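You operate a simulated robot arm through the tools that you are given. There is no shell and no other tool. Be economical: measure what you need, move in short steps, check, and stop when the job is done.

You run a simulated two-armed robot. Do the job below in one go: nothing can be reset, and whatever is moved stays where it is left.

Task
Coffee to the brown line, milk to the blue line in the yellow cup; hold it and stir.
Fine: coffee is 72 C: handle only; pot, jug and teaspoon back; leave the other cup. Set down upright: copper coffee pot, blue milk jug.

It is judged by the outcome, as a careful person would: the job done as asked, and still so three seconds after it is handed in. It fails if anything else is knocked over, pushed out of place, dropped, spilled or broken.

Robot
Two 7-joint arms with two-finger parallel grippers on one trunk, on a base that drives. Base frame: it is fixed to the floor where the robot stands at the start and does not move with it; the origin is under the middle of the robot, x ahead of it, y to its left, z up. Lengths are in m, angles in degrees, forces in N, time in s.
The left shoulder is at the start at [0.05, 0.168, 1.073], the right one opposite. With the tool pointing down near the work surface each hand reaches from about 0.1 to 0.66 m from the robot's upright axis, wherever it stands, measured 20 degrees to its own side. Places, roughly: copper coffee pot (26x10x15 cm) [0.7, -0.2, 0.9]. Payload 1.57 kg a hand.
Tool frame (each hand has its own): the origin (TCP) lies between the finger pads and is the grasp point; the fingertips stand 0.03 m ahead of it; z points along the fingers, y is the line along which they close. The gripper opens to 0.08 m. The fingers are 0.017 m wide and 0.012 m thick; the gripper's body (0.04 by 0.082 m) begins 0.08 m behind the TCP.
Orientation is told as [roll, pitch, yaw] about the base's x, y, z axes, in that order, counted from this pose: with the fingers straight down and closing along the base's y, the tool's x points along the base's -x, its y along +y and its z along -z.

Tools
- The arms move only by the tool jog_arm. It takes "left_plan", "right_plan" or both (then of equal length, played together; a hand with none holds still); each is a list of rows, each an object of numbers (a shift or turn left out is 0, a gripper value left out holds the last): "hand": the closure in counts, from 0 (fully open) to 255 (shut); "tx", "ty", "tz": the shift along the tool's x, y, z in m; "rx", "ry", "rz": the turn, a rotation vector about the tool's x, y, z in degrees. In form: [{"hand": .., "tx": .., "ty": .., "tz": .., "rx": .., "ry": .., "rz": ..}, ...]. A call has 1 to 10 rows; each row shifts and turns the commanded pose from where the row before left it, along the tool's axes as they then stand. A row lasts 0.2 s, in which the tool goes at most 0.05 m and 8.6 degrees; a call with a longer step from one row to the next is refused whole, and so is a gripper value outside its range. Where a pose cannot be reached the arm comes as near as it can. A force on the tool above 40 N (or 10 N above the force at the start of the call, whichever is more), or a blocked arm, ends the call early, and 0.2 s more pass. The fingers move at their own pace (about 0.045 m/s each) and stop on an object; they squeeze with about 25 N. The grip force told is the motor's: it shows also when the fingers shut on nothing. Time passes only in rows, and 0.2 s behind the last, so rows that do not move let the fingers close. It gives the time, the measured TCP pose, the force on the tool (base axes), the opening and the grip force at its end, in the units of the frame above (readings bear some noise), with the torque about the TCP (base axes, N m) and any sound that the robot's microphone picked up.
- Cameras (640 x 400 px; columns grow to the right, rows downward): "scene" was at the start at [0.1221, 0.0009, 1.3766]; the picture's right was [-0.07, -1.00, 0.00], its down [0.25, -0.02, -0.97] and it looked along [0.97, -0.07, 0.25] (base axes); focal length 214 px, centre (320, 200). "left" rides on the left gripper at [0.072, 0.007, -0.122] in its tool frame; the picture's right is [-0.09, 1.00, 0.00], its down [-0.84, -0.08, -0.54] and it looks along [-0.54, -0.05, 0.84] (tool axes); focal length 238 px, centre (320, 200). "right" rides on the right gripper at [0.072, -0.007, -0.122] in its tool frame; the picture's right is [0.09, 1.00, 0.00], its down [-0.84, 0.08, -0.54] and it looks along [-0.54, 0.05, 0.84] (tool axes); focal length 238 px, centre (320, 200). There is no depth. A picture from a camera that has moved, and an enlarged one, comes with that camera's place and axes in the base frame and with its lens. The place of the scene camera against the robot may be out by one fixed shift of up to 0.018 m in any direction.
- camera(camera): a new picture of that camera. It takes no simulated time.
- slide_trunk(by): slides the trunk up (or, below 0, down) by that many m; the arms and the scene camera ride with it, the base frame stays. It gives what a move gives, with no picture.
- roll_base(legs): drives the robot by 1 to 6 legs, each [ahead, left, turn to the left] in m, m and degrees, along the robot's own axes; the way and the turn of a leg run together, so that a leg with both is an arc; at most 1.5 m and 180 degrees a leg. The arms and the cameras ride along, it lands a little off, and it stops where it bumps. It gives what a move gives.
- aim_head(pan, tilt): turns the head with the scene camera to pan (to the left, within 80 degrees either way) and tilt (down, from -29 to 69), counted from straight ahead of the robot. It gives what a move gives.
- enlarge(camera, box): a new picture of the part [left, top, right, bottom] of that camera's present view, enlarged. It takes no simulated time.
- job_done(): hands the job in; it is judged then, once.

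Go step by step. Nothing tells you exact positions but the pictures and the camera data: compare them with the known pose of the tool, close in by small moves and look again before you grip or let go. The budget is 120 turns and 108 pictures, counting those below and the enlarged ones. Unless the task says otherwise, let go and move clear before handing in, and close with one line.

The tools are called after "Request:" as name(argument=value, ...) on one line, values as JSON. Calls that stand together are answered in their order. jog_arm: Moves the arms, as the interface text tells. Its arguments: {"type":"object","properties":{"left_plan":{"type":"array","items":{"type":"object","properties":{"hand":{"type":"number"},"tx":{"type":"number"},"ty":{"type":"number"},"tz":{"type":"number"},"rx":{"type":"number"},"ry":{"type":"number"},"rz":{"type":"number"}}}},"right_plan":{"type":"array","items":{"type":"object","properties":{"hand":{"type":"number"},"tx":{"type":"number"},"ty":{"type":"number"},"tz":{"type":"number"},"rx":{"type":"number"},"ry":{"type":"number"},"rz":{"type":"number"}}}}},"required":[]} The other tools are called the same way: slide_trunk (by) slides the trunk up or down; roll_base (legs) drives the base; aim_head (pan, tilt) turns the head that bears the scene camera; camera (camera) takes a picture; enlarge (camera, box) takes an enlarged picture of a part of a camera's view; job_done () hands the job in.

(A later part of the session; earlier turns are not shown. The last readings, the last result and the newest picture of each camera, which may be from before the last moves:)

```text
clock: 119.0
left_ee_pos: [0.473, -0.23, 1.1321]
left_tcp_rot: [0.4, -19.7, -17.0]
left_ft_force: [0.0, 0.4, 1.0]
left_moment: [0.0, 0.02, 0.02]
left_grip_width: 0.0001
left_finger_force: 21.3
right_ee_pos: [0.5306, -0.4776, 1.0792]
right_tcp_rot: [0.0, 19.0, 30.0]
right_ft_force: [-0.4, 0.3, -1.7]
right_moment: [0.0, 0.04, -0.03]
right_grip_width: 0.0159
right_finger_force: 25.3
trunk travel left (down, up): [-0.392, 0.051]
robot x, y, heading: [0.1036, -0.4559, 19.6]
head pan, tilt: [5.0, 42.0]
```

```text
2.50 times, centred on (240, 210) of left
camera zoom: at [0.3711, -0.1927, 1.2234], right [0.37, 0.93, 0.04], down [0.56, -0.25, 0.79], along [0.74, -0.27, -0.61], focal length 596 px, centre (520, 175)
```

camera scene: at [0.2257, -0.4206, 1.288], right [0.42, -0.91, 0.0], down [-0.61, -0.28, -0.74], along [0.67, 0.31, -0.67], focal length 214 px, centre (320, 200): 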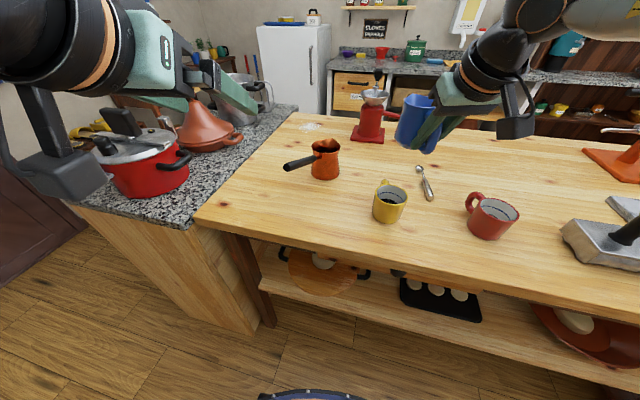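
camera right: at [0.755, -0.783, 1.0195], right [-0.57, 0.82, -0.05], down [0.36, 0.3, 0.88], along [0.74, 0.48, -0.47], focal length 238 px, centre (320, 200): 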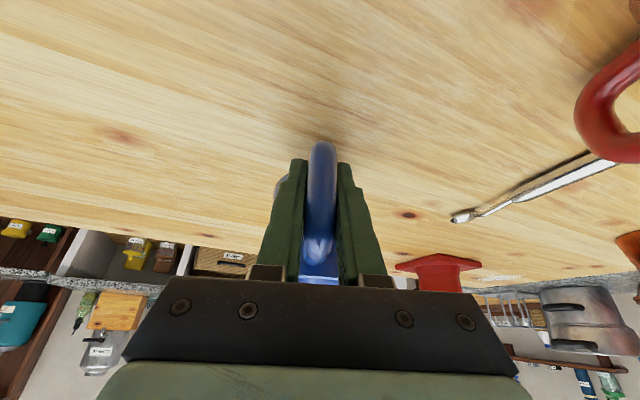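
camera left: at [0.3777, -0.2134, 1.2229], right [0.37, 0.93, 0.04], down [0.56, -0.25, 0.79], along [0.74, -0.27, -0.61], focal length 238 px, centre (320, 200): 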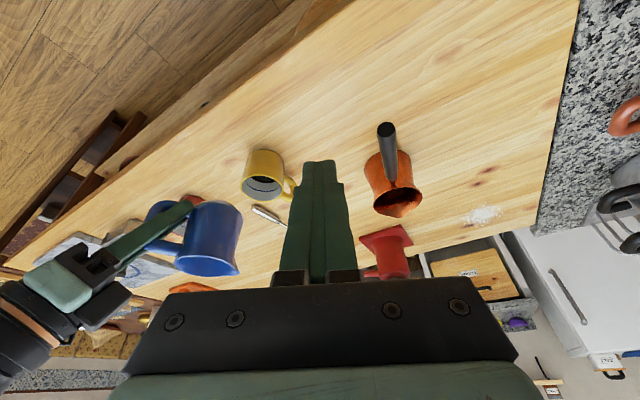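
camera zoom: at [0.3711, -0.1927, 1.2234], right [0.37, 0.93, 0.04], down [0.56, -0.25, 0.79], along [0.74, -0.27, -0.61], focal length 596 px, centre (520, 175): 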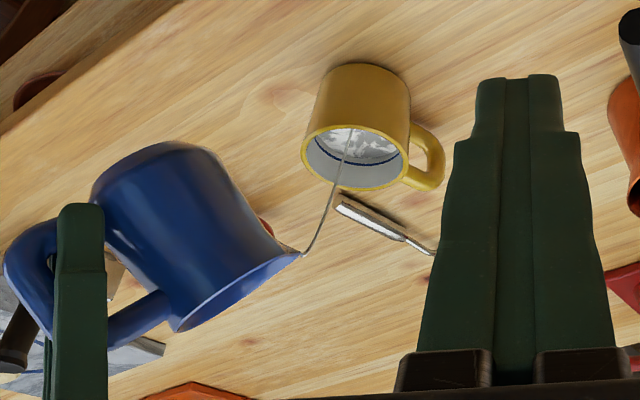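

Centred now. I'll tilt slightly more and hold.

Request:
jog_arm(right_plan=[{"ry": 3, "tx": -0.005, "tz": -0.003}, {"tx": 0}, {"tx": 0}, {"tx": 0}, {"tx": 0}, {"tx": 0}, {"tx": 0}])

Request:
enlarge(camera="left", box=[226, 170, 274, 202])

```text
clock: 120.5
left_ee_pos: [0.4745, -0.2302, 1.1318]
left_tcp_rot: [0.3, -19.7, -17.0]
left_ft_force: [1.0, -0.4, 0.0]
left_moment: [-0.04, 0.02, -0.01]
left_grip_width: 0.0001
left_finger_force: 21.5
right_ee_pos: [0.5302, -0.4864, 1.082]
right_tcp_rot: [0.1, 22.0, 30.2]
right_ft_force: [1.0, -0.3, -2.6]
right_moment: [-0.08, 0.06, -0.01]
right_grip_width: 0.0159
right_finger_force: 25.1
right hand out of reach, approached as far as the arm can: row 1
trunk travel left (down, up): [-0.392, 0.051]
robot x, y, heading: [0.1039, -0.4613, 20.1]
head pan, tilt: [5.0, 42.0]
```

```text
12.50 times, centred on (250, 186) of left
camera zoom: at [0.371, -0.1928, 1.2234], right [0.37, 0.93, 0.04], down [0.56, -0.25, 0.79], along [0.74, -0.27, -0.61], focal length 2979 px, centre (1195, 375)
```

zoom: 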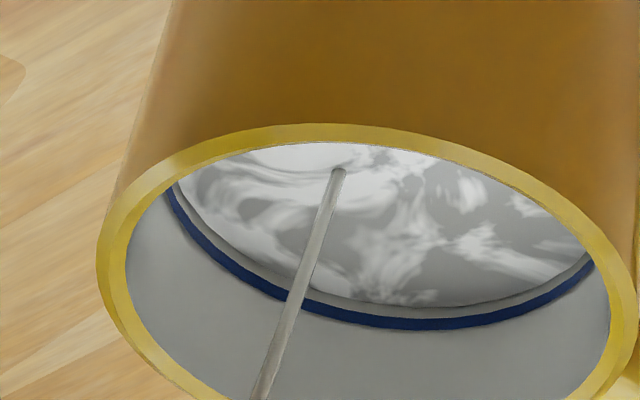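

Request:
jog_arm(right_plan=[{"tx": 0}, {"tx": 0}, {"tx": 0}, {"tx": 0}, {"tx": 0}, {"tx": 0}])

Request:
enlarge(camera="left", box=[226, 170, 274, 202])

```text
clock: 122.0
left_ee_pos: [0.4733, -0.231, 1.1312]
left_tcp_rot: [0.4, -19.6, -17.0]
left_ft_force: [-0.8, 0.2, 0.7]
left_moment: [-0.02, -0.01, 0.0]
left_grip_width: 0.0
left_finger_force: 21.1
right_ee_pos: [0.5309, -0.4866, 1.0827]
right_tcp_rot: [0.0, 21.9, 30.1]
right_ft_force: [0.2, -0.2, -2.1]
right_moment: [-0.03, 0.06, -0.03]
right_grip_width: 0.0156
right_finger_force: 25.2
trunk travel left (down, up): [-0.392, 0.051]
robot x, y, heading: [0.1046, -0.4545, 19.9]
head pan, tilt: [5.0, 42.0]
```

```text
12.50 times, centred on (250, 186) of left
camera zoom: at [0.371, -0.1928, 1.2234], right [0.37, 0.93, 0.04], down [0.56, -0.25, 0.79], along [0.74, -0.27, -0.61], focal length 2979 px, centre (1195, 375)
```

zoom: 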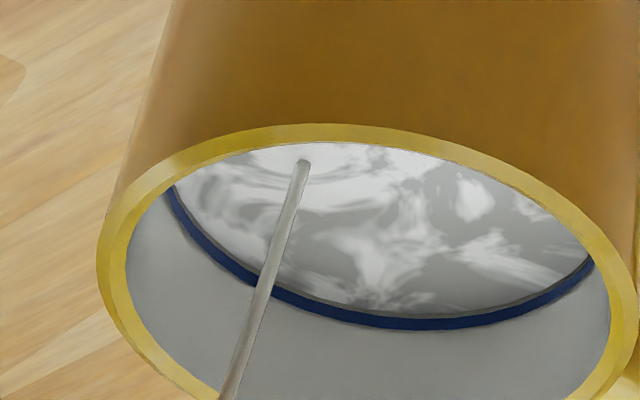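

The milk reaches the lower edge of the blue line. A last brief hold, then tip back.

Request:
jog_arm(right_plan=[{"tx": 0}, {"tx": 0}, {"ry": -8}, {"ry": -8}, {"ry": -8}, {"ry": -6}, {"tx": 0}])

Request:
enlarge(camera="left", box=[226, 170, 274, 202])

```text
clock: 123.5
left_ee_pos: [0.4743, -0.2305, 1.1321]
left_tcp_rot: [0.3, -19.7, -17.1]
left_ft_force: [0.5, -0.4, 0.2]
left_moment: [0.0, -0.02, -0.01]
left_grip_width: 0.0
left_finger_force: 21.2
right_ee_pos: [0.5308, -0.4864, 1.0824]
right_tcp_rot: [0.0, -8.1, 30.1]
right_ft_force: [0.1, 0.3, -3.5]
right_moment: [-0.04, 0.09, 0.0]
right_grip_width: 0.0159
right_finger_force: 25.4
trunk travel left (down, up): [-0.392, 0.051]
robot x, y, heading: [0.1035, -0.4507, 20.0]
head pan, tilt: [5.0, 42.0]
```

```text
12.50 times, centred on (250, 186) of left
camera zoom: at [0.3712, -0.1927, 1.2234], right [0.37, 0.93, 0.04], down [0.56, -0.25, 0.79], along [0.74, -0.27, -0.61], focal length 2979 px, centre (1195, 375)
```

zoom: 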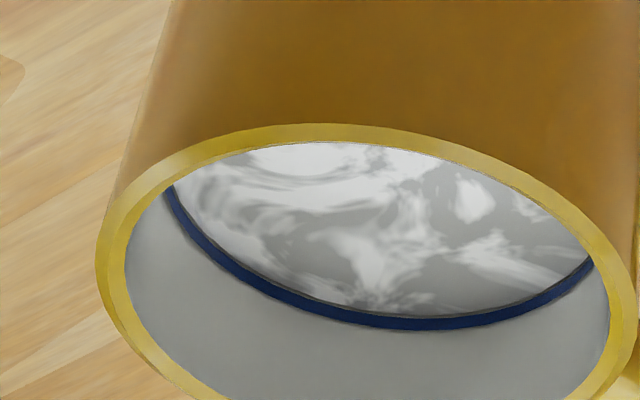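

Milk is on the blue line. Now I'll set the jug upright, raise it, and drive back to return it.

Request:
jog_arm(right_plan=[{"ry": -7.2}, {"ry": -7.1}, {"ry": -7.1}, {"tx": -0.0123, "tz": -0.0217}, {"tx": 0}])

Request:
roll_base(legs=[[0, -0.345, 0], [0.12, 0, 0]])

```text
clock: 124.8
left_ee_pos: [0.4748, -0.2297, 1.1319]
left_tcp_rot: [0.4, -19.7, -17.0]
left_ft_force: [0.0, 0.3, 0.1]
left_moment: [-0.03, -0.01, -0.01]
left_grip_width: 0.0
left_finger_force: 21.2
right_ee_pos: [0.5317, -0.4863, 1.1071]
right_tcp_rot: [0.0, -29.4, 30.2]
right_ft_force: [-0.3, -0.7, -2.5]
right_moment: [-0.03, 0.1, 0.01]
right_grip_width: 0.0158
right_finger_force: 25.3
trunk travel left (down, up): [-0.392, 0.051]
robot x, y, heading: [0.108, -0.4554, 19.6]
head pan, tilt: [5.0, 42.0]
```

```text
clock: 129.2
left_ee_pos: [0.7013, -0.5053, 1.1317]
left_tcp_rot: [0.3, -19.7, -16.4]
left_ft_force: [0.1, 0.2, 0.6]
left_moment: [-0.03, 0.01, 0.02]
left_grip_width: 0.0
left_finger_force: 21.2
right_ee_pos: [0.7634, -0.7603, 1.1077]
right_tcp_rot: [-0.1, -29.4, 30.6]
right_ft_force: [0.3, 0.1, -3.7]
right_moment: [-0.07, 0.13, -0.01]
right_grip_width: 0.0158
right_finger_force: 25.1
trunk travel left (down, up): [-0.392, 0.051]
robot x, y, heading: [0.3367, -0.7363, 20.3]
head pan, tilt: [5.0, 42.0]
```

Request:
jog_arm(right_plan=[{"tx": -0.0226, "ty": -0.0022, "tz": 0.0128}, {"tx": -0.0226, "ty": -0.0022, "tz": 0.0128}, {"tx": -0.0226, "ty": -0.0022, "tz": 0.0128}, {"tx": -0.0226, "ty": -0.0022, "tz": 0.0128}, {"tx": 0.0167, "tz": 0.0296}, {"tx": 0.0167, "tz": 0.0296}, {"tx": 0.0167, "tz": 0.0296}, {"tx": 0.0167, "tz": 0.0296}, {"tx": 0.0167, "tz": 0.0296}, {"tx": 0}])

```text
clock: 131.4
left_ee_pos: [0.6998, -0.5055, 1.1321]
left_tcp_rot: [0.4, -19.7, -16.5]
left_ft_force: [0.5, 0.3, 0.4]
left_moment: [-0.01, 0.0, 0.0]
left_grip_width: 0.0
left_finger_force: 21.7
right_ee_pos: [0.8562, -0.7225, 0.9433]
right_tcp_rot: [0.1, -29.4, 30.6]
right_ft_force: [0.4, 0.6, -3.0]
right_moment: [-0.02, 0.1, 0.02]
right_grip_width: 0.016
right_finger_force: 25.2
right hand out of reach, approached as far as the arm can: row 9
trunk travel left (down, up): [-0.392, 0.051]
robot x, y, heading: [0.3318, -0.7315, 20.5]
head pan, tilt: [5.0, 42.0]
```

The trunk is a bit high for this reach, so I'll use the trunk itself to lower the jug.

Request:
slide_trunk(by=-0.014)

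Request:
jog_arm(right_plan=[{"tx": -0.0039, "ty": 0.005, "tz": 0.0022}, {"tx": 0}])

Request:
enlarge(camera="scene", box=[360, 130, 500, 230])

```text
clock: 132.0
left_ee_pos: [0.7013, -0.5049, 1.1185]
left_tcp_rot: [0.4, -19.7, -16.5]
left_ft_force: [0.1, -0.6, -0.2]
left_moment: [-0.03, 0.01, -0.03]
left_grip_width: 0.0003
left_finger_force: 21.5
right_ee_pos: [0.8556, -0.7238, 0.9302]
right_tcp_rot: [0.0, -29.4, 30.7]
right_ft_force: [-0.2, -0.2, -2.5]
right_moment: [-0.06, 0.12, 0.01]
right_grip_width: 0.0157
right_finger_force: 24.3
trunk travel left (down, up): [-0.378, 0.065]
robot x, y, heading: [0.3332, -0.7328, 20.4]
head pan, tilt: [5.0, 42.0]
```

```text
clock: 132.6
left_ee_pos: [0.7005, -0.505, 1.1183]
left_tcp_rot: [0.3, -19.8, -16.5]
left_ft_force: [-0.4, -0.1, -0.2]
left_moment: [0.02, 0.03, 0.01]
left_grip_width: 0.0001
left_finger_force: 21.1
right_ee_pos: [0.8562, -0.722, 0.9328]
right_tcp_rot: [0.1, -29.4, 30.8]
right_ft_force: [0.2, 0.2, -2.1]
right_moment: [-0.02, 0.07, -0.01]
right_grip_width: 0.0158
right_finger_force: 25.6
right hand out of reach, approached as far as the arm can: row 1
trunk travel left (down, up): [-0.378, 0.065]
robot x, y, heading: [0.3287, -0.7329, 20.5]
head pan, tilt: [5.0, 42.0]
```

```text
4.00 times, centred on (430, 180) of scene
camera zoom: at [0.4477, -0.6786, 1.424], right [0.43, -0.9, 0.0], down [-0.6, -0.29, -0.74], along [0.67, 0.32, -0.67], focal length 858 px, centre (-120, 280)
```

zoom: 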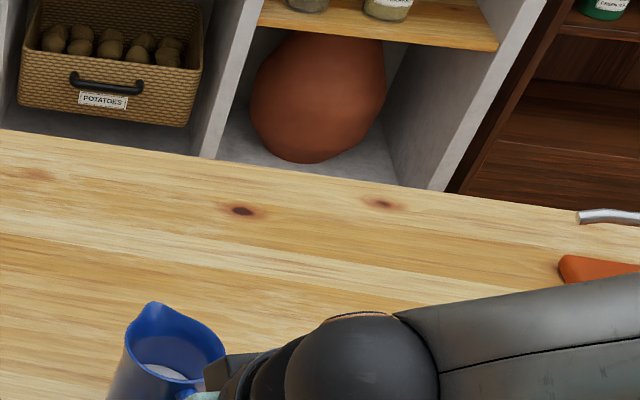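

Request:
roll_base(legs=[[0.004, 0.006, 0]])

Request:
slide_trunk(by=-0.009)

```text
clock: 133.3
left_ee_pos: [0.7034, -0.4986, 1.1175]
left_tcp_rot: [0.5, -19.7, -16.5]
left_ft_force: [-0.7, -0.4, 0.1]
left_moment: [0.0, -0.02, -0.03]
left_grip_width: 0.0
left_finger_force: 21.7
right_ee_pos: [0.8587, -0.7129, 0.9331]
right_tcp_rot: [0.1, -29.4, 30.7]
right_ft_force: [0.1, 1.0, -3.0]
right_moment: [-0.04, 0.09, 0.0]
right_grip_width: 0.0158
right_finger_force: 25.2
trunk travel left (down, up): [-0.378, 0.065]
robot x, y, heading: [0.3353, -0.7269, 20.6]
head pan, tilt: [5.0, 42.0]
```

```text
clock: 133.9
left_ee_pos: [0.702, -0.4976, 1.1098]
left_tcp_rot: [0.4, -19.6, -16.5]
left_ft_force: [-0.1, 0.0, -0.1]
left_moment: [-0.01, 0.0, 0.02]
left_grip_width: 0.0
left_finger_force: 21.4
right_ee_pos: [0.8573, -0.7132, 0.924]
right_tcp_rot: [0.2, -29.4, 30.7]
right_ft_force: [0.7, 0.5, -2.5]
right_moment: [-0.06, 0.1, -0.01]
right_grip_width: 0.0158
right_finger_force: 24.7
trunk travel left (down, up): [-0.369, 0.074]
robot x, y, heading: [0.3343, -0.7285, 20.8]
head pan, tilt: [5.0, 42.0]
```

Request:
slide_trunk(by=-0.004)

Request:
slide_trunk(by=-0.002)

```text
clock: 134.4
left_ee_pos: [0.7033, -0.4985, 1.1057]
left_tcp_rot: [0.4, -19.7, -16.5]
left_ft_force: [0.2, 1.2, -0.8]
left_moment: [0.0, 0.02, 0.02]
left_grip_width: 0.0
left_finger_force: 20.5
right_ee_pos: [0.8574, -0.714, 0.9195]
right_tcp_rot: [0.0, -29.4, 30.8]
right_ft_force: [0.3, 0.3, -2.8]
right_moment: [-0.03, 0.11, 0.02]
right_grip_width: 0.0158
right_finger_force: 25.2
trunk travel left (down, up): [-0.365, 0.078]
robot x, y, heading: [0.3319, -0.7248, 20.4]
head pan, tilt: [5.0, 42.0]
```

```text
clock: 135.0
left_ee_pos: [0.7013, -0.5003, 1.1034]
left_tcp_rot: [0.4, -19.8, -16.6]
left_ft_force: [-0.3, 1.1, 0.1]
left_moment: [0.01, 0.0, 0.03]
left_grip_width: 0.0001
left_finger_force: 20.8
right_ee_pos: [0.8577, -0.7128, 0.9191]
right_tcp_rot: [0.0, -29.5, 30.6]
right_ft_force: [-1.4, -3.8, 7.3]
right_moment: [-0.03, -0.13, -0.09]
right_grip_width: 0.0157
right_finger_force: 24.5
trunk travel left (down, up): [-0.363, 0.08]
robot x, y, heading: [0.3358, -0.7299, 20.4]
head pan, tilt: [5.0, 42.0]
```

The jug stands on the table. I'll open and withdraw along the fingers.

Request:
jog_arm(right_plan=[{"hand": 0}, {"hand": 0}, {"hand": 0}, {"hand": 0}, {"hand": 0}, {"tz": -0.02}, {"tz": -0.03}, {"tz": -0.03}, {"tz": -0.03}, {"tz": -0.03}])

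Request:
camera(camera="scene")

Request:
camera(camera="right")

```text
clock: 137.2
left_ee_pos: [0.7021, -0.4991, 1.1034]
left_tcp_rot: [0.4, -19.8, -16.5]
left_ft_force: [0.5, 0.0, -0.2]
left_moment: [-0.01, -0.03, 0.0]
left_grip_width: 0.0
left_finger_force: 21.2
right_ee_pos: [0.7982, -0.7496, 1.0386]
right_tcp_rot: [0.1, -29.4, 30.7]
right_ft_force: [0.2, 0.3, -0.5]
right_moment: [0.0, -0.03, 0.06]
right_grip_width: 0.0798
right_finger_force: 0.1
trunk travel left (down, up): [-0.363, 0.08]
robot x, y, heading: [0.3387, -0.7252, 20.4]
head pan, tilt: [5.0, 42.0]
```

```text
15 pictures are left
camera scene: at [0.4485, -0.6718, 1.4091], right [0.43, -0.9, 0.0], down [-0.6, -0.29, -0.74], along [0.67, 0.32, -0.67], focal length 214 px, centre (320, 200)
```

scene: 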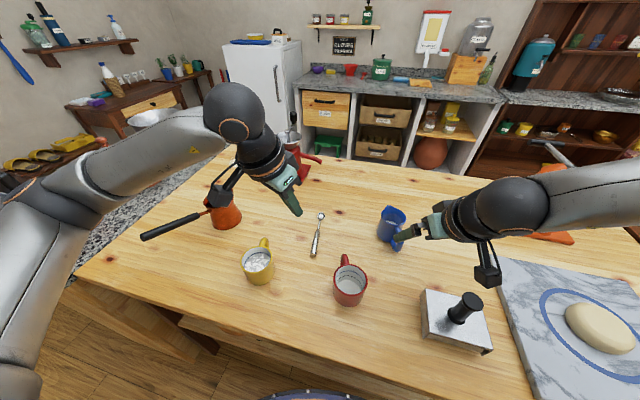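

```text
14 pictures are left
camera right: at [0.696, -0.8184, 1.1089], right [-0.58, 0.81, -0.04], down [0.36, 0.3, 0.88], along [0.73, 0.49, -0.47], focal length 238 px, centre (320, 200)
```

right: 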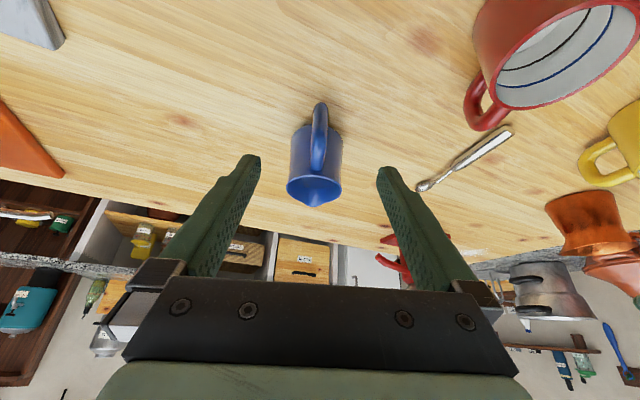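

The jug is back, upright. Now for the stir: I'll raise both hands, bring the trunk back down, and shift left so that cup and spoon are both in front of me.

Request:
jog_arm(left_plan=[{"tx": -0.0113, "tz": -0.0313}, {"tx": -0.0113, "tz": -0.0313}, {"tx": -0.0113, "tz": -0.0313}, {"hand": 0}], right_plan=[{"tx": -0.0164, "tz": -0.029}, {"tx": -0.0164, "tz": -0.029}, {"tx": -0.0164, "tz": -0.029}, {"hand": 0}])

Request:
slide_trunk(by=-0.12)

Request:
roll_base(legs=[[0, 0.15, 0]])

Request:
jog_arm(right_plan=[{"ry": -4.3}, {"ry": -4.3}, {"rz": 5.4, "rx": 4.2}, {"rz": 5.4, "rx": 4.2}, {"tx": 0}])

```text
clock: 138.2
left_ee_pos: [0.6998, -0.4999, 1.2017]
left_tcp_rot: [0.3, -19.7, -16.4]
left_ft_force: [0.7, -0.4, 0.1]
left_moment: [-0.03, 0.01, -0.01]
left_grip_width: 0.032
left_finger_force: 0.1
right_ee_pos: [0.7964, -0.7465, 1.1404]
right_tcp_rot: [0.1, -29.4, 30.7]
right_ft_force: [0.7, 0.2, -0.2]
right_moment: [-0.02, 0.0, -0.01]
right_grip_width: 0.0801
right_finger_force: 0.0
trunk travel left (down, up): [-0.363, 0.08]
robot x, y, heading: [0.334, -0.7288, 20.6]
head pan, tilt: [5.0, 42.0]
```

```text
clock: 139.7
left_ee_pos: [0.7002, -0.4994, 1.0811]
left_tcp_rot: [0.4, -19.7, -16.5]
left_ft_force: [-0.4, -0.1, -0.2]
left_moment: [0.01, -0.01, 0.0]
left_grip_width: 0.0801
left_finger_force: 0.1
right_ee_pos: [0.7983, -0.7465, 1.0186]
right_tcp_rot: [0.2, -29.4, 30.8]
right_ft_force: [0.5, 0.6, -0.3]
right_moment: [0.01, -0.05, 0.01]
right_grip_width: 0.0798
right_finger_force: 0.1
trunk travel left (down, up): [-0.243, 0.2]
robot x, y, heading: [0.3353, -0.7295, 20.4]
head pan, tilt: [5.0, 42.0]
```

```text
clock: 141.6
left_ee_pos: [0.6488, -0.3594, 1.0812]
left_tcp_rot: [0.3, -19.7, -16.6]
left_ft_force: [0.2, 0.6, -0.7]
left_moment: [0.0, -0.01, 0.0]
left_grip_width: 0.08
left_finger_force: 0.0
right_ee_pos: [0.7457, -0.6054, 1.018]
right_tcp_rot: [0.2, -29.4, 30.6]
right_ft_force: [-0.2, 0.1, -0.2]
right_moment: [-0.01, -0.01, 0.0]
right_grip_width: 0.0799
right_finger_force: 0.0
trunk travel left (down, up): [-0.243, 0.2]
robot x, y, heading: [0.2799, -0.5845, 20.4]
head pan, tilt: [5.0, 42.0]
```

```text
clock: 142.8
left_ee_pos: [0.648, -0.3594, 1.0824]
left_tcp_rot: [0.4, -19.7, -16.6]
left_ft_force: [0.8, 0.3, -0.3]
left_moment: [0.04, 0.0, 0.0]
left_grip_width: 0.08
left_finger_force: 0.0
right_ee_pos: [0.7458, -0.6057, 1.0188]
right_tcp_rot: [0.2, -38.0, 16.9]
right_ft_force: [-0.5, 1.1, 0.1]
right_moment: [0.03, -0.03, -0.01]
right_grip_width: 0.0799
right_finger_force: 0.0
trunk travel left (down, up): [-0.243, 0.2]
robot x, y, heading: [0.2834, -0.5867, 20.3]
head pan, tilt: [5.0, 42.0]
```

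Request:
jog_arm(right_plan=[{"ty": 0.031, "tx": -0.011, "tz": 0.0088}, {"ty": 0.031, "tx": -0.011, "tz": 0.0088}, {"ty": 0.0305, "tx": -0.011, "tz": 0.0088}, {"tx": 0.0179, "tz": 0.0229}, {"tx": 0.0179, "tz": 0.0229}, {"tx": 0}])

Request:
camera(camera="right")

```text
clock: 144.2
left_ee_pos: [0.6495, -0.3592, 1.0825]
left_tcp_rot: [0.5, -19.7, -16.6]
left_ft_force: [0.2, -0.9, 1.0]
left_moment: [0.02, 0.0, 0.0]
left_grip_width: 0.0804
left_finger_force: 0.1
right_ee_pos: [0.7574, -0.5271, 0.9579]
right_tcp_rot: [0.1, -37.9, 16.9]
right_ft_force: [-0.3, -0.5, 0.0]
right_moment: [-0.01, 0.0, 0.01]
right_grip_width: 0.08
right_finger_force: 0.0
right hand out of reach, approached as far as the arm can: row 3
trunk travel left (down, up): [-0.243, 0.2]
robot x, y, heading: [0.2822, -0.587, 20.3]
head pan, tilt: [5.0, 42.0]
```

```text
13 pictures are left
camera right: at [0.6326, -0.5722, 1.0104], right [-0.36, 0.93, -0.05], down [0.29, 0.17, 0.94], along [0.89, 0.32, -0.33], focal length 238 px, centre (320, 200)
```

right: 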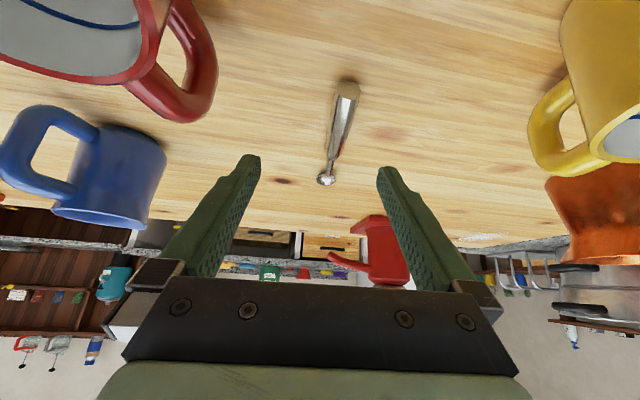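

The spoon is in view, handle end about (0.763, −0.509). I'll shift left and lower toward it.

Request:
jog_arm(right_plan=[{"ty": 0.016, "tx": -0.0134, "tz": 0.0105}, {"tx": 0.0154, "tz": 0.0197}, {"tx": 0.0123, "tz": 0.0158}, {"tx": 0}])

Request:
camera(camera="right")

```text
clock: 145.2
left_ee_pos: [0.6483, -0.3576, 1.0817]
left_tcp_rot: [0.4, -19.7, -16.6]
left_ft_force: [1.0, -0.6, 0.2]
left_moment: [0.02, -0.01, 0.02]
left_grip_width: 0.08
left_finger_force: 0.3
right_ee_pos: [0.7693, -0.5328, 0.9208]
right_tcp_rot: [0.3, -38.0, 16.8]
right_ft_force: [0.4, -0.4, -0.5]
right_moment: [-0.03, 0.02, 0.02]
right_grip_width: 0.0799
right_finger_force: 0.0
right hand out of reach, approached as far as the arm can: row 1, 2, 3
trunk travel left (down, up): [-0.243, 0.2]
robot x, y, heading: [0.2805, -0.5887, 20.2]
head pan, tilt: [5.0, 42.0]
```

```text
12 pictures are left
camera right: at [0.6463, -0.5774, 0.9721], right [-0.36, 0.93, -0.05], down [0.29, 0.17, 0.94], along [0.89, 0.33, -0.33], focal length 238 px, centre (320, 200)
```

right: 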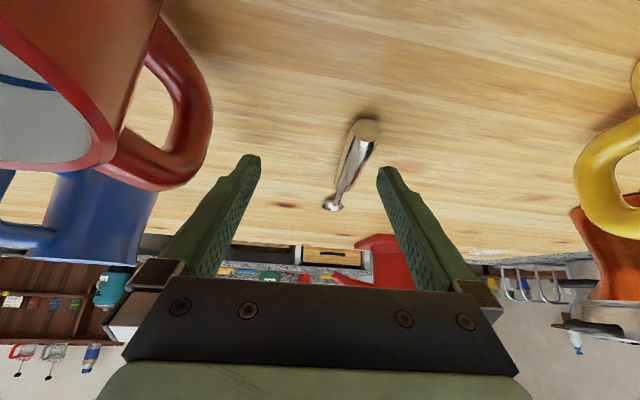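

The right arm can't come further left here, so I'll rise clear of the red cup, move the base 6 cm left, and approach again.

Request:
jog_arm(right_plan=[{"tx": -0.0185, "tz": -0.0236}, {"tx": -0.0185, "tz": -0.0236}, {"tx": 0}])

Request:
roll_base(legs=[[0, 0.065, 0]])

```text
clock: 146.0
left_ee_pos: [0.649, -0.3599, 1.0819]
left_tcp_rot: [0.4, -19.7, -16.6]
left_ft_force: [-0.3, -0.9, 0.7]
left_moment: [0.02, 0.02, -0.01]
left_grip_width: 0.0799
left_finger_force: 0.1
right_ee_pos: [0.7692, -0.5337, 0.9807]
right_tcp_rot: [0.1, -38.1, 17.0]
right_ft_force: [-0.2, 0.8, -0.1]
right_moment: [0.01, 0.01, 0.04]
right_grip_width: 0.08
right_finger_force: 0.0
trunk travel left (down, up): [-0.243, 0.2]
robot x, y, heading: [0.2821, -0.5862, 20.4]
head pan, tilt: [5.0, 42.0]
```

```text
clock: 147.3
left_ee_pos: [0.6254, -0.2987, 1.0829]
left_tcp_rot: [0.3, -19.7, -16.6]
left_ft_force: [-0.4, -0.4, 1.0]
left_moment: [0.0, -0.05, 0.05]
left_grip_width: 0.0802
left_finger_force: 0.1
right_ee_pos: [0.7467, -0.4727, 0.9808]
right_tcp_rot: [0.1, -38.0, 16.8]
right_ft_force: [0.8, 0.4, 0.3]
right_moment: [-0.03, 0.01, 0.0]
right_grip_width: 0.0799
right_finger_force: 0.1
trunk travel left (down, up): [-0.243, 0.2]
robot x, y, heading: [0.2618, -0.523, 20.4]
head pan, tilt: [5.0, 42.0]
```

Request:
jog_arm(right_plan=[{"ty": -0.0187, "tx": -0.006, "tz": 0.0046}, {"ty": -0.0187, "tx": -0.006, "tz": 0.0046}, {"tx": 0.0216, "tz": 0.0276}, {"tx": 0.0216, "tz": 0.0276}, {"tx": 0}])

Request:
camera(camera="right")

```text
clock: 148.5
left_ee_pos: [0.6255, -0.2997, 1.0823]
left_tcp_rot: [0.4, -19.6, -16.6]
left_ft_force: [-0.6, 0.1, 0.9]
left_moment: [0.02, 0.04, 0.01]
left_grip_width: 0.0803
left_finger_force: 0.0
right_ee_pos: [0.771, -0.5054, 0.9082]
right_tcp_rot: [0.1, -38.0, 16.8]
right_ft_force: [-0.2, 0.5, 1.0]
right_moment: [-0.01, 0.03, 0.0]
right_grip_width: 0.0796
right_finger_force: 0.0
trunk travel left (down, up): [-0.243, 0.2]
robot x, y, heading: [0.262, -0.5266, 20.0]
head pan, tilt: [5.0, 42.0]
```

```text
11 pictures are left
camera right: at [0.6474, -0.5509, 0.9608], right [-0.36, 0.93, -0.05], down [0.29, 0.17, 0.94], along [0.89, 0.32, -0.33], focal length 238 px, centre (320, 200)
```

right: 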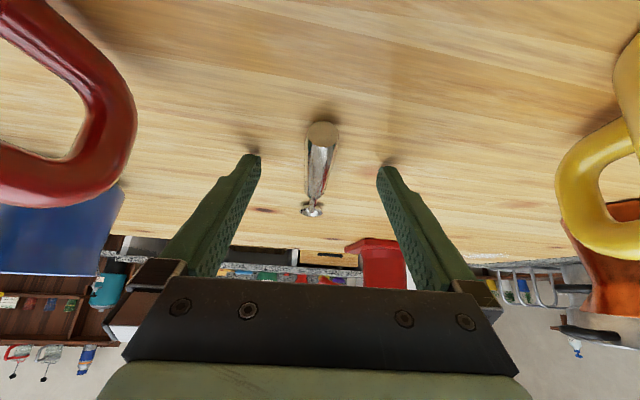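

Well aligned. I'll lower the fingertips to the table level and close on the spoon's handle.

Request:
jog_arm(right_plan=[{"tx": 0.0062, "tz": 0.0079}, {"tx": 0.0037, "tz": 0.0047}, {"tx": 0.0018, "tz": 0.0024}, {"tx": 0}])

```text
clock: 148.9
left_ee_pos: [0.6251, -0.2987, 1.0837]
left_tcp_rot: [0.4, -19.7, -16.8]
left_ft_force: [-0.2, -0.6, -0.3]
left_moment: [0.01, -0.03, 0.04]
left_grip_width: 0.0799
left_finger_force: 0.0
right_ee_pos: [0.7716, -0.5044, 0.9084]
right_tcp_rot: [0.0, -39.2, 16.9]
right_ft_force: [-11.9, -4.0, 16.5]
right_moment: [-0.7, -0.1, -0.47]
right_grip_width: 0.08
right_finger_force: 0.0
trunk travel left (down, up): [-0.243, 0.2]
robot x, y, heading: [0.2615, -0.5267, 20.0]
head pan, tilt: [5.0, 42.0]
stopped in row 2 (right hand): the force on the tool passed its limit at 46 N (the readings are from after the stop); the commanded pose is now the measured one
```

The fingertips are on the table (z ≈ 0.878). I'll ease off a millimetre and close.

Request:
jog_arm(right_plan=[{"tx": -0.0012, "tz": -0.0016}, {"hand": 255}, {"hand": 255}, {"hand": 255}, {"hand": 255}, {"hand": 255}])

Request:
camera(camera="right")

```text
clock: 150.3
left_ee_pos: [0.6256, -0.2992, 1.0826]
left_tcp_rot: [0.4, -19.8, -16.7]
left_ft_force: [-0.3, 0.5, 1.1]
left_moment: [0.05, 0.0, 0.01]
left_grip_width: 0.0797
left_finger_force: 0.2
right_ee_pos: [0.773, -0.5052, 0.9086]
right_tcp_rot: [0.1, -39.1, 16.9]
right_ft_force: [-1.6, -4.6, 16.9]
right_moment: [-0.16, -0.21, -0.04]
right_grip_width: 0.0188
right_finger_force: 25.4
trunk travel left (down, up): [-0.243, 0.2]
robot x, y, heading: [0.2595, -0.5269, 20.1]
head pan, tilt: [5.0, 42.0]
```

```text
10 pictures are left
camera right: at [0.6485, -0.55, 0.9581], right [-0.36, 0.93, -0.06], down [0.27, 0.16, 0.95], along [0.89, 0.32, -0.31], focal length 238 px, centre (320, 200)
```

right: 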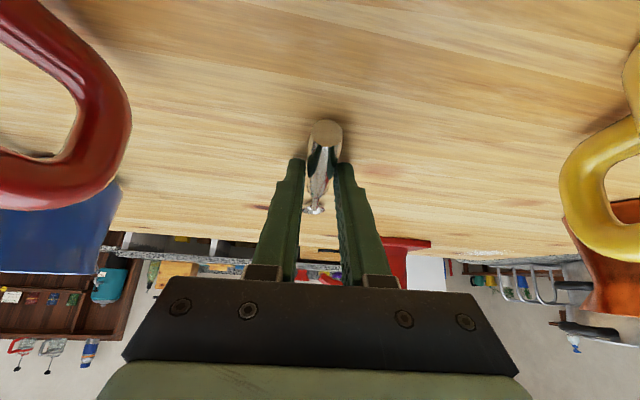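

Spoon gripped (18.8 mm handle), pose noted. I'll lift it and begin tipping its bowl down, while the left hand turns to face down over the cup's handle.

Request:
jog_arm(right_plan=[{"tx": -0.0215, "tz": -0.0264}, {"tx": -0.0215, "tz": -0.0264}, {"tx": -0.0215, "tz": -0.0264}, {"tx": -0.0215, "tz": -0.0264}, {"tx": -0.0215, "tz": -0.0264}, {"ry": 7.5}, {"ry": 7.5}, {"ry": 7.5}, {"ry": 7.5}, {"ry": 7.5}], left_plan=[{"ry": 5}, {"ry": 5}, {"ry": 5}, {"ry": 5}, {"ry": 5}, {"rz": -8.5}, {"rz": -8.5}, {"rz": -8.5}, {"rz": -8.5}, {"rz": -8.5}])

```text
clock: 152.6
left_ee_pos: [0.6274, -0.2986, 1.0821]
left_tcp_rot: [3.8, 3.6, 26.3]
left_ft_force: [-0.6, 0.2, 0.3]
left_moment: [-0.05, 0.01, -0.03]
left_grip_width: 0.0801
left_finger_force: 0.0
right_ee_pos: [0.7787, -0.5317, 1.0774]
right_tcp_rot: [0.0, -5.1, 16.9]
right_ft_force: [0.3, 0.7, -0.4]
right_moment: [-0.04, 0.02, -0.01]
right_grip_width: 0.0189
right_finger_force: 25.2
right hand out of reach, approached as far as the arm can: row 9, 10
trunk travel left (down, up): [-0.243, 0.2]
robot x, y, heading: [0.2602, -0.5216, 20.4]
head pan, tilt: [5.0, 42.0]
```

Request:
jog_arm(right_plan=[{"tx": 0.03}, {"tx": 0.03}, {"tx": 0.03}, {"tx": 0.03}, {"tx": 0}], left_plan=[{"tx": -0.0066, "ty": -0.028, "tz": 0.013}, {"tx": -0.0066, "ty": -0.028, "tz": 0.013}, {"tx": -0.0066, "ty": -0.028, "tz": 0.013}, {"tx": -0.0066, "ty": -0.028, "tz": 0.013}, {"tx": 0}])

Request:
camera(camera="left")

```text
clock: 153.8
left_ee_pos: [0.695, -0.3848, 1.0221]
left_tcp_rot: [3.9, 3.8, 26.2]
left_ft_force: [0.6, 0.3, -0.8]
left_moment: [0.0, -0.02, -0.02]
left_grip_width: 0.0797
left_finger_force: 0.1
right_ee_pos: [0.6629, -0.5646, 1.0659]
right_tcp_rot: [-0.1, -5.1, 16.8]
right_ft_force: [0.3, 0.6, -0.4]
right_moment: [-0.04, 0.03, 0.0]
right_grip_width: 0.0187
right_finger_force: 25.2
trunk travel left (down, up): [-0.243, 0.2]
robot x, y, heading: [0.2559, -0.5229, 20.3]
head pan, tilt: [5.0, 42.0]
```

```text
9 pictures are left
camera left: at [0.6377, -0.4156, 1.1488], right [-0.35, 0.93, 0.06], down [0.83, 0.28, 0.48], along [0.43, 0.22, -0.87], focal length 238 px, centre (320, 200)
```

left: 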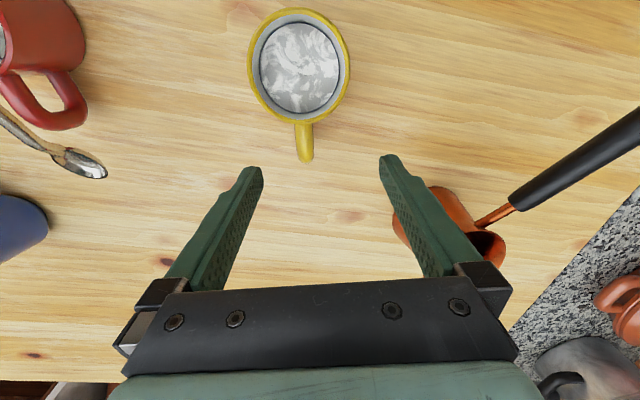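

The handle is clearly seen: strut at about (0.702, −0.392), heading 23°. I'll centre over it and lower the open jaws around it, then close.

Request:
jog_arm(left_plan=[{"tx": -0.008, "ty": -0.0166}, {"tz": 0.036}, {"tz": 0.036}, {"tz": 0.033}, {"tx": 0}])

Request:
camera(camera="left")

```text
clock: 154.9
left_ee_pos: [0.7009, -0.3935, 0.9161]
left_tcp_rot: [3.8, 3.7, 26.1]
left_ft_force: [0.4, 0.8, 0.0]
left_moment: [0.01, -0.03, -0.02]
left_grip_width: 0.0801
left_finger_force: 0.1
right_ee_pos: [0.6642, -0.5641, 1.0667]
right_tcp_rot: [0.0, -5.1, 16.9]
right_ft_force: [0.0, 0.6, -0.7]
right_moment: [-0.01, 0.03, 0.02]
right_grip_width: 0.0187
right_finger_force: 24.9
trunk travel left (down, up): [-0.243, 0.2]
robot x, y, heading: [0.2522, -0.5249, 20.1]
head pan, tilt: [5.0, 42.0]
```

```text
8 pictures are left
camera left: at [0.6445, -0.4223, 1.0427], right [-0.35, 0.93, 0.06], down [0.83, 0.28, 0.48], along [0.43, 0.22, -0.87], focal length 238 px, centre (320, 200)
```

left: 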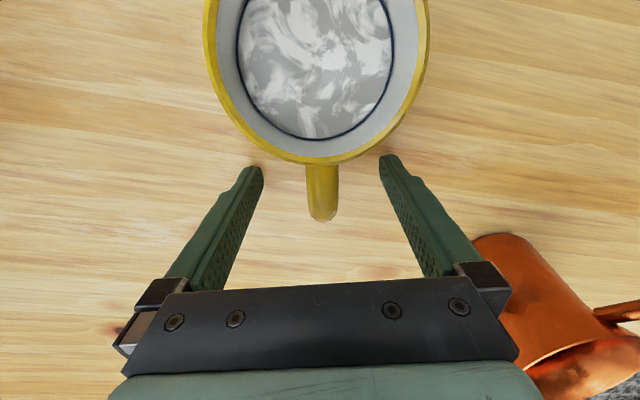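

The handle is centred between the pads and the level sits right at the blue line. I'll close on the handle.

Request:
jog_arm(left_plan=[{"hand": 255}, {"hand": 255}, {"hand": 255}, {"hand": 255}, {"hand": 255}])

```text
clock: 156.2
left_ee_pos: [0.7012, -0.3924, 0.915]
left_tcp_rot: [3.8, 3.7, 26.1]
left_ft_force: [-0.6, 0.0, 1.0]
left_moment: [-0.15, 0.1, -0.03]
left_grip_width: 0.016
left_finger_force: 24.3
right_ee_pos: [0.664, -0.5645, 1.0664]
right_tcp_rot: [0.1, -5.1, 16.8]
right_ft_force: [0.1, -0.7, 0.0]
right_moment: [0.0, 0.01, 0.01]
right_grip_width: 0.0188
right_finger_force: 25.1
trunk travel left (down, up): [-0.243, 0.2]
robot x, y, heading: [0.258, -0.5249, 19.9]
head pan, tilt: [5.0, 42.0]
```

Cup held by its handle. Now I'll tip the spoon to about 50° and bring it toward the near side of the cup.

Request:
jog_arm(right_plan=[{"tz": -0.02}, {"ry": 8}, {"ry": 8}, {"tx": 0}])

Request:
camera(camera="right")

```text
clock: 157.2
left_ee_pos: [0.7024, -0.3921, 0.9164]
left_tcp_rot: [3.8, 3.5, 26.2]
left_ft_force: [-0.1, 0.6, 2.1]
left_moment: [-0.22, 0.1, -0.08]
left_grip_width: 0.0158
left_finger_force: 24.2
right_ee_pos: [0.6621, -0.5674, 1.0855]
right_tcp_rot: [-0.1, 11.0, 16.9]
right_ft_force: [0.1, 0.9, 0.0]
right_moment: [-0.03, -0.02, 0.0]
right_grip_width: 0.0188
right_finger_force: 24.7
trunk travel left (down, up): [-0.243, 0.2]
robot x, y, heading: [0.2559, -0.5241, 20.0]
head pan, tilt: [5.0, 42.0]
```

```text
7 pictures are left
camera right: at [0.6187, -0.5865, 1.219], right [-0.38, 0.93, 0.02], down [0.86, 0.34, 0.37], along [0.34, 0.16, -0.93], focal length 238 px, centre (320, 200)
```

right: 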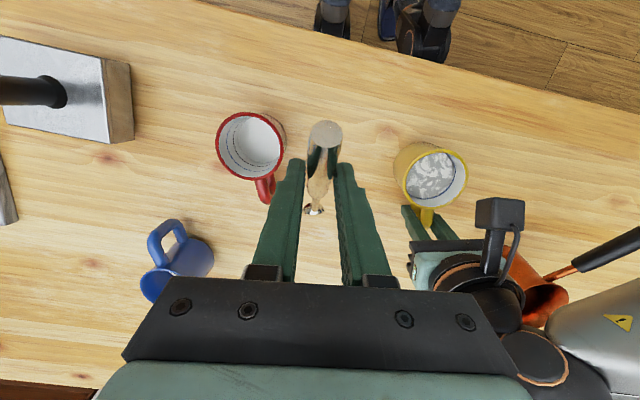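

The spoon's held at the right angle. I'll carry it over the near part of the cup, staying below the left wrist camera.

Request:
jog_arm(right_plan=[{"tx": 0.0157, "ty": 0.0372, "tz": 0.003}, {"tx": 0.0157, "ty": 0.0372, "tz": 0.003}, {"tx": 0.0157, "ty": 0.0372, "tz": 0.003}, {"tx": 0.0157, "ty": 0.0372, "tz": 0.003}, {"tx": 0}])

Request:
camera(camera="left")

```text
clock: 158.3
left_ee_pos: [0.7013, -0.3927, 0.9165]
left_tcp_rot: [3.8, 3.5, 26.1]
left_ft_force: [-2.0, 0.6, 2.7]
left_moment: [-0.25, 0.15, -0.07]
left_grip_width: 0.0161
left_finger_force: 25.0
right_ee_pos: [0.6138, -0.5236, 1.08]
right_tcp_rot: [0.0, 10.9, 16.8]
right_ft_force: [0.0, -0.1, 0.2]
right_moment: [-0.03, -0.02, -0.03]
right_grip_width: 0.0188
right_finger_force: 25.0
right hand out of reach, approached as far as the arm can: row 2, 3, 4
trunk travel left (down, up): [-0.243, 0.2]
robot x, y, heading: [0.2599, -0.5256, 20.2]
head pan, tilt: [5.0, 42.0]
```

```text
6 pictures are left
camera left: at [0.6442, -0.4225, 1.0433], right [-0.35, 0.93, 0.06], down [0.83, 0.28, 0.48], along [0.43, 0.22, -0.87], focal length 238 px, centre (320, 200)
```

left: 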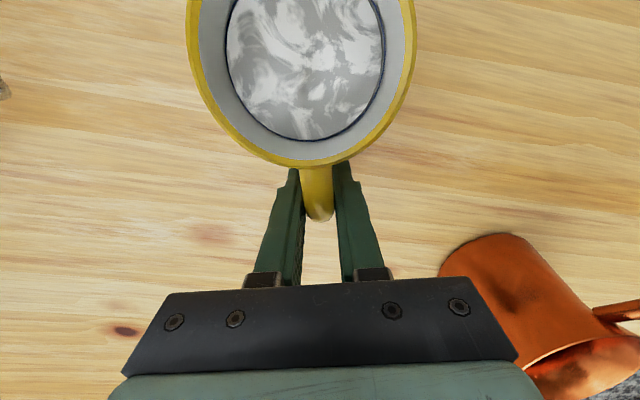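

The right arm can't cross any further from this stance, so I'll let go of the cup, lift the left hand clear, draw the spoon back, and move the base 10 cm left before regripping.

Request:
jog_arm(left_plan=[{"hand": 0}, {"hand": 0}, {"hand": 0}, {"hand": 0}, {"hand": 0}, {"tz": -0.035}, {"tz": -0.035}, {"tz": -0.035}, {"tx": 0}], right_plan=[{"tx": 0}, {"tx": 0}, {"tx": 0}, {"tx": 0}, {"tx": 0}, {"tx": 0.02}, {"tx": 0.02}, {"tx": 0.02}, {"tx": 0}])

Request:
roll_base(legs=[[0, 0.1, 0]])

```text
clock: 160.3
left_ee_pos: [0.7087, -0.3961, 1.0188]
left_tcp_rot: [3.9, 3.7, 26.0]
left_ft_force: [0.3, 1.0, -0.1]
left_moment: [0.01, 0.04, -0.01]
left_grip_width: 0.0799
left_finger_force: 0.1
right_ee_pos: [0.5594, -0.5415, 1.0908]
right_tcp_rot: [0.2, 10.8, 16.9]
right_ft_force: [-0.7, 0.3, -0.7]
right_moment: [0.01, -0.04, 0.0]
right_grip_width: 0.0186
right_finger_force: 25.2
trunk travel left (down, up): [-0.243, 0.2]
robot x, y, heading: [0.2606, -0.5292, 20.4]
head pan, tilt: [5.0, 42.0]
```

```text
clock: 161.9
left_ee_pos: [0.674, -0.3015, 1.0172]
left_tcp_rot: [3.8, 3.7, 26.1]
left_ft_force: [0.8, -0.1, 1.3]
left_moment: [0.0, 0.02, -0.01]
left_grip_width: 0.08
left_finger_force: 0.0
right_ee_pos: [0.5232, -0.4464, 1.09]
right_tcp_rot: [0.0, 10.8, 16.9]
right_ft_force: [-0.8, 0.5, -0.4]
right_moment: [-0.04, 0.03, -0.05]
right_grip_width: 0.0186
right_finger_force: 25.5
trunk travel left (down, up): [-0.243, 0.2]
robot x, y, heading: [0.2269, -0.432, 20.4]
head pan, tilt: [5.0, 42.0]
```

Request:
jog_arm(left_plan=[{"tx": 0.003, "ty": -0.0335}, {"tx": 0.003, "ty": -0.0335}, {"tx": 0.003, "ty": -0.0335}, {"tx": 0}])

Request:
camera(camera="left")

```text
clock: 162.9
left_ee_pos: [0.6967, -0.3669, 1.0131]
left_tcp_rot: [3.7, 3.6, 26.1]
left_ft_force: [0.9, 0.2, -0.2]
left_moment: [0.02, 0.0, 0.0]
left_grip_width: 0.0801
left_finger_force: 0.0
left hand out of reach, approached as far as the arm can: row 3
right_ee_pos: [0.5225, -0.4463, 1.0896]
right_tcp_rot: [0.0, 10.9, 16.8]
right_ft_force: [-0.1, 0.0, -0.7]
right_moment: [0.02, -0.03, 0.0]
right_grip_width: 0.0186
right_finger_force: 25.5
trunk travel left (down, up): [-0.243, 0.2]
robot x, y, heading: [0.2275, -0.4308, 20.2]
head pan, tilt: [5.0, 42.0]
```

```text
5 pictures are left
camera left: at [0.6389, -0.3976, 1.14], right [-0.35, 0.94, 0.06], down [0.83, 0.28, 0.48], along [0.44, 0.22, -0.87], focal length 238 px, centre (320, 200)
```

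left: 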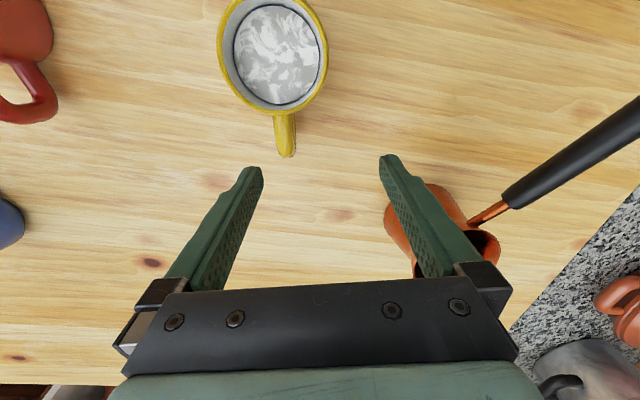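

Left is limited about 2.7 cm short. I'll move the base 3 cm back right, which puts the left hand right over the handle, and yaw the spoon hand inward so it stands on its own side.

Request:
roll_base(legs=[[0, -0.03, 0]])

Request:
jog_arm(right_plan=[{"rx": 1.43, "rz": -7.4}, {"rx": 1.43, "rz": -7.4}, {"rx": 1.43, "rz": -7.4}, {"rx": 1.43, "rz": -7.4}, {"tx": 0}])

```text
clock: 163.9
left_ee_pos: [0.7058, -0.3948, 1.0126]
left_tcp_rot: [3.9, 3.6, 25.9]
left_ft_force: [-0.3, -0.1, 0.3]
left_moment: [0.02, -0.01, -0.04]
left_grip_width: 0.0798
left_finger_force: 0.0
right_ee_pos: [0.5339, -0.4751, 1.0907]
right_tcp_rot: [0.2, 10.9, 16.9]
right_ft_force: [-0.2, -0.3, -0.4]
right_moment: [0.0, -0.03, -0.02]
right_grip_width: 0.0184
right_finger_force: 24.8
trunk travel left (down, up): [-0.243, 0.2]
robot x, y, heading: [0.2343, -0.4585, 20.0]
head pan, tilt: [5.0, 42.0]
```

```text
clock: 165.1
left_ee_pos: [0.7061, -0.3948, 1.013]
left_tcp_rot: [3.7, 3.6, 25.9]
left_ft_force: [0.2, -0.4, 0.0]
left_moment: [-0.01, 0.01, 0.0]
left_grip_width: 0.0801
left_finger_force: 0.0
right_ee_pos: [0.5385, -0.478, 1.0921]
right_tcp_rot: [0.2, 10.7, 46.9]
right_ft_force: [-0.4, 0.1, -1.1]
right_moment: [0.03, -0.01, 0.0]
right_grip_width: 0.0189
right_finger_force: 24.9
right hand out of reach, approached as far as the arm can: row 4
trunk travel left (down, up): [-0.243, 0.2]
robot x, y, heading: [0.2349, -0.4626, 20.2]
head pan, tilt: [5.0, 42.0]
```

Request:
jog_arm(left_plan=[{"tx": -0.004}, {"tz": 0.033}, {"tz": 0.033}, {"tz": 0.0315}, {"hand": 255}, {"hand": 255}, {"hand": 255}, {"hand": 255}, {"hand": 255}])

Request:
jog_arm(right_plan=[{"tx": -0.0188, "ty": -0.016, "tz": 0.004}, {"tx": -0.0188, "ty": -0.016, "tz": 0.004}, {"tx": 0}])

Request:
camera(camera="left")

```text
clock: 167.1
left_ee_pos: [0.7016, -0.391, 0.9162]
left_tcp_rot: [3.7, 3.6, 25.9]
left_ft_force: [1.1, -2.3, 2.5]
left_moment: [-0.27, 0.01, 0.11]
left_grip_width: 0.0159
left_finger_force: 25.0
right_ee_pos: [0.5375, -0.4788, 1.0937]
right_tcp_rot: [0.2, 10.7, 46.8]
right_ft_force: [0.0, -0.5, -0.4]
right_moment: [-0.04, 0.02, -0.02]
right_grip_width: 0.0184
right_finger_force: 25.4
trunk travel left (down, up): [-0.243, 0.2]
robot x, y, heading: [0.2345, -0.4601, 20.2]
head pan, tilt: [5.0, 42.0]
```

```text
clock: 167.9
left_ee_pos: [0.701, -0.3906, 0.9151]
left_tcp_rot: [3.7, 3.6, 26.0]
left_ft_force: [1.1, -2.7, 4.5]
left_moment: [-0.39, 0.15, 0.14]
left_grip_width: 0.0159
left_finger_force: 25.3
right_ee_pos: [0.5876, -0.4753, 1.077]
right_tcp_rot: [0.1, 11.0, 46.8]
right_ft_force: [-0.4, 0.2, -0.1]
right_moment: [-0.02, -0.01, -0.04]
right_grip_width: 0.0189
right_finger_force: 25.0
trunk travel left (down, up): [-0.243, 0.2]
robot x, y, heading: [0.2347, -0.4601, 19.9]
head pan, tilt: [5.0, 42.0]
```

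```text
4 pictures are left
camera left: at [0.6436, -0.4202, 1.0427], right [-0.35, 0.94, 0.06], down [0.83, 0.28, 0.48], along [0.44, 0.22, -0.87], focal length 238 px, centre (320, 200)
```

left: 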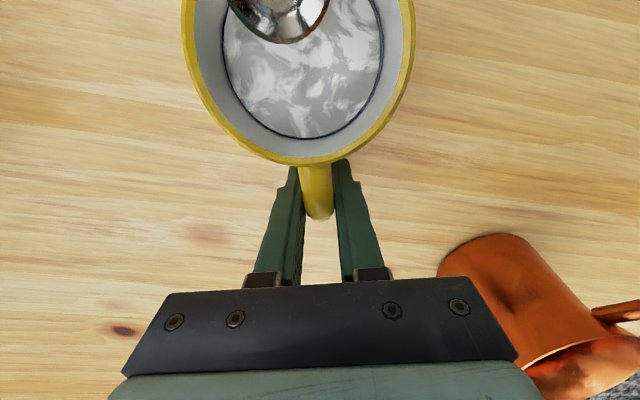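

The bowl hangs right over the cup. I'll lower it into the drink.

Request:
jog_arm(right_plan=[{"tx": -0.0085, "tz": 0.0167}, {"tx": -0.0108, "tz": 0.0167}, {"tx": -0.0108, "tz": 0.0168}, {"tx": 0}])

Request:
camera(camera="left")

```text
clock: 168.9
left_ee_pos: [0.701, -0.392, 0.9148]
left_tcp_rot: [3.7, 3.6, 26.0]
left_ft_force: [2.1, -2.2, 6.5]
left_moment: [-0.52, 0.16, 0.23]
left_grip_width: 0.0159
left_finger_force: 24.9
right_ee_pos: [0.5978, -0.4644, 1.0322]
right_tcp_rot: [0.1, 10.7, 46.7]
right_ft_force: [-0.2, 0.5, -0.6]
right_moment: [0.01, 0.0, -0.02]
right_grip_width: 0.0188
right_finger_force: 24.8
right hand out of reach, approached as far as the arm can: row 3
trunk travel left (down, up): [-0.243, 0.2]
robot x, y, heading: [0.2329, -0.4558, 20.1]
head pan, tilt: [5.0, 42.0]
```

```text
3 pictures are left
camera left: at [0.6436, -0.4201, 1.0427], right [-0.35, 0.94, 0.06], down [0.83, 0.28, 0.48], along [0.44, 0.22, -0.87], focal length 238 px, centre (320, 200)
```

left: 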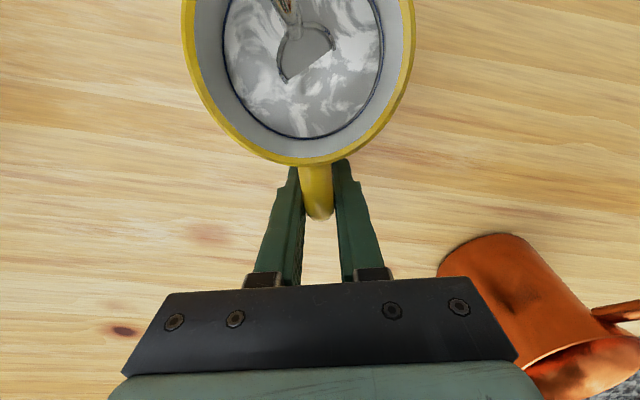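

The bowl is in the drink with only slight forces. I'll lower it a touch and do a first gentle loop.

Request:
jog_arm(right_plan=[{"tx": -0.006, "tz": 0.01}, {"tx": 0.0015, "ty": 0.0099}, {"tx": 0.0035, "ty": 0.0041}, {"tx": 0.0035, "ty": -0.0041}, {"tx": 0.0015, "ty": -0.0099}, {"tx": -0.0015, "ty": -0.0099}, {"tx": -0.0035, "ty": -0.0041}, {"tx": -0.0035, "ty": 0.0041}, {"tx": -0.0015, "ty": 0.0099}, {"tx": 0}])

Request:
camera(camera="left")

```text
clock: 171.1
left_ee_pos: [0.7004, -0.3903, 0.9143]
left_tcp_rot: [3.8, 3.6, 26.0]
left_ft_force: [0.8, -2.6, 5.4]
left_moment: [-0.4, 0.15, 0.11]
left_grip_width: 0.0158
left_finger_force: 24.7
right_ee_pos: [0.6099, -0.4696, 1.021]
right_tcp_rot: [0.1, 10.9, 46.9]
right_ft_force: [0.2, -0.6, 0.1]
right_moment: [0.01, 0.05, 0.0]
right_grip_width: 0.0188
right_finger_force: 25.6
right hand out of reach, approached as far as the arm can: row 2
trunk travel left (down, up): [-0.243, 0.2]
robot x, y, heading: [0.2337, -0.4579, 19.9]
head pan, tilt: [5.0, 42.0]
```

```text
2 pictures are left
camera left: at [0.6436, -0.42, 1.0425], right [-0.35, 0.94, 0.06], down [0.83, 0.28, 0.48], along [0.43, 0.22, -0.87], focal length 238 px, centre (320, 200)
```

left: 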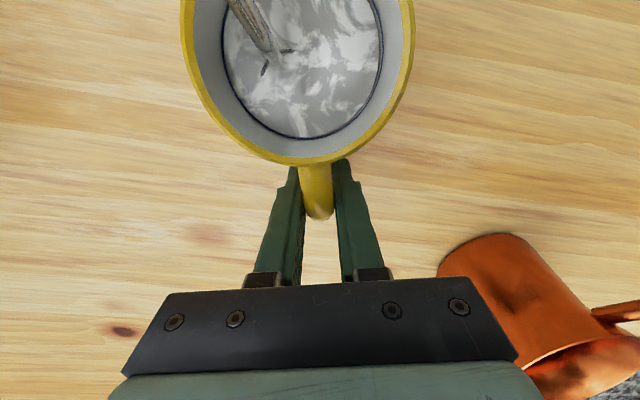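

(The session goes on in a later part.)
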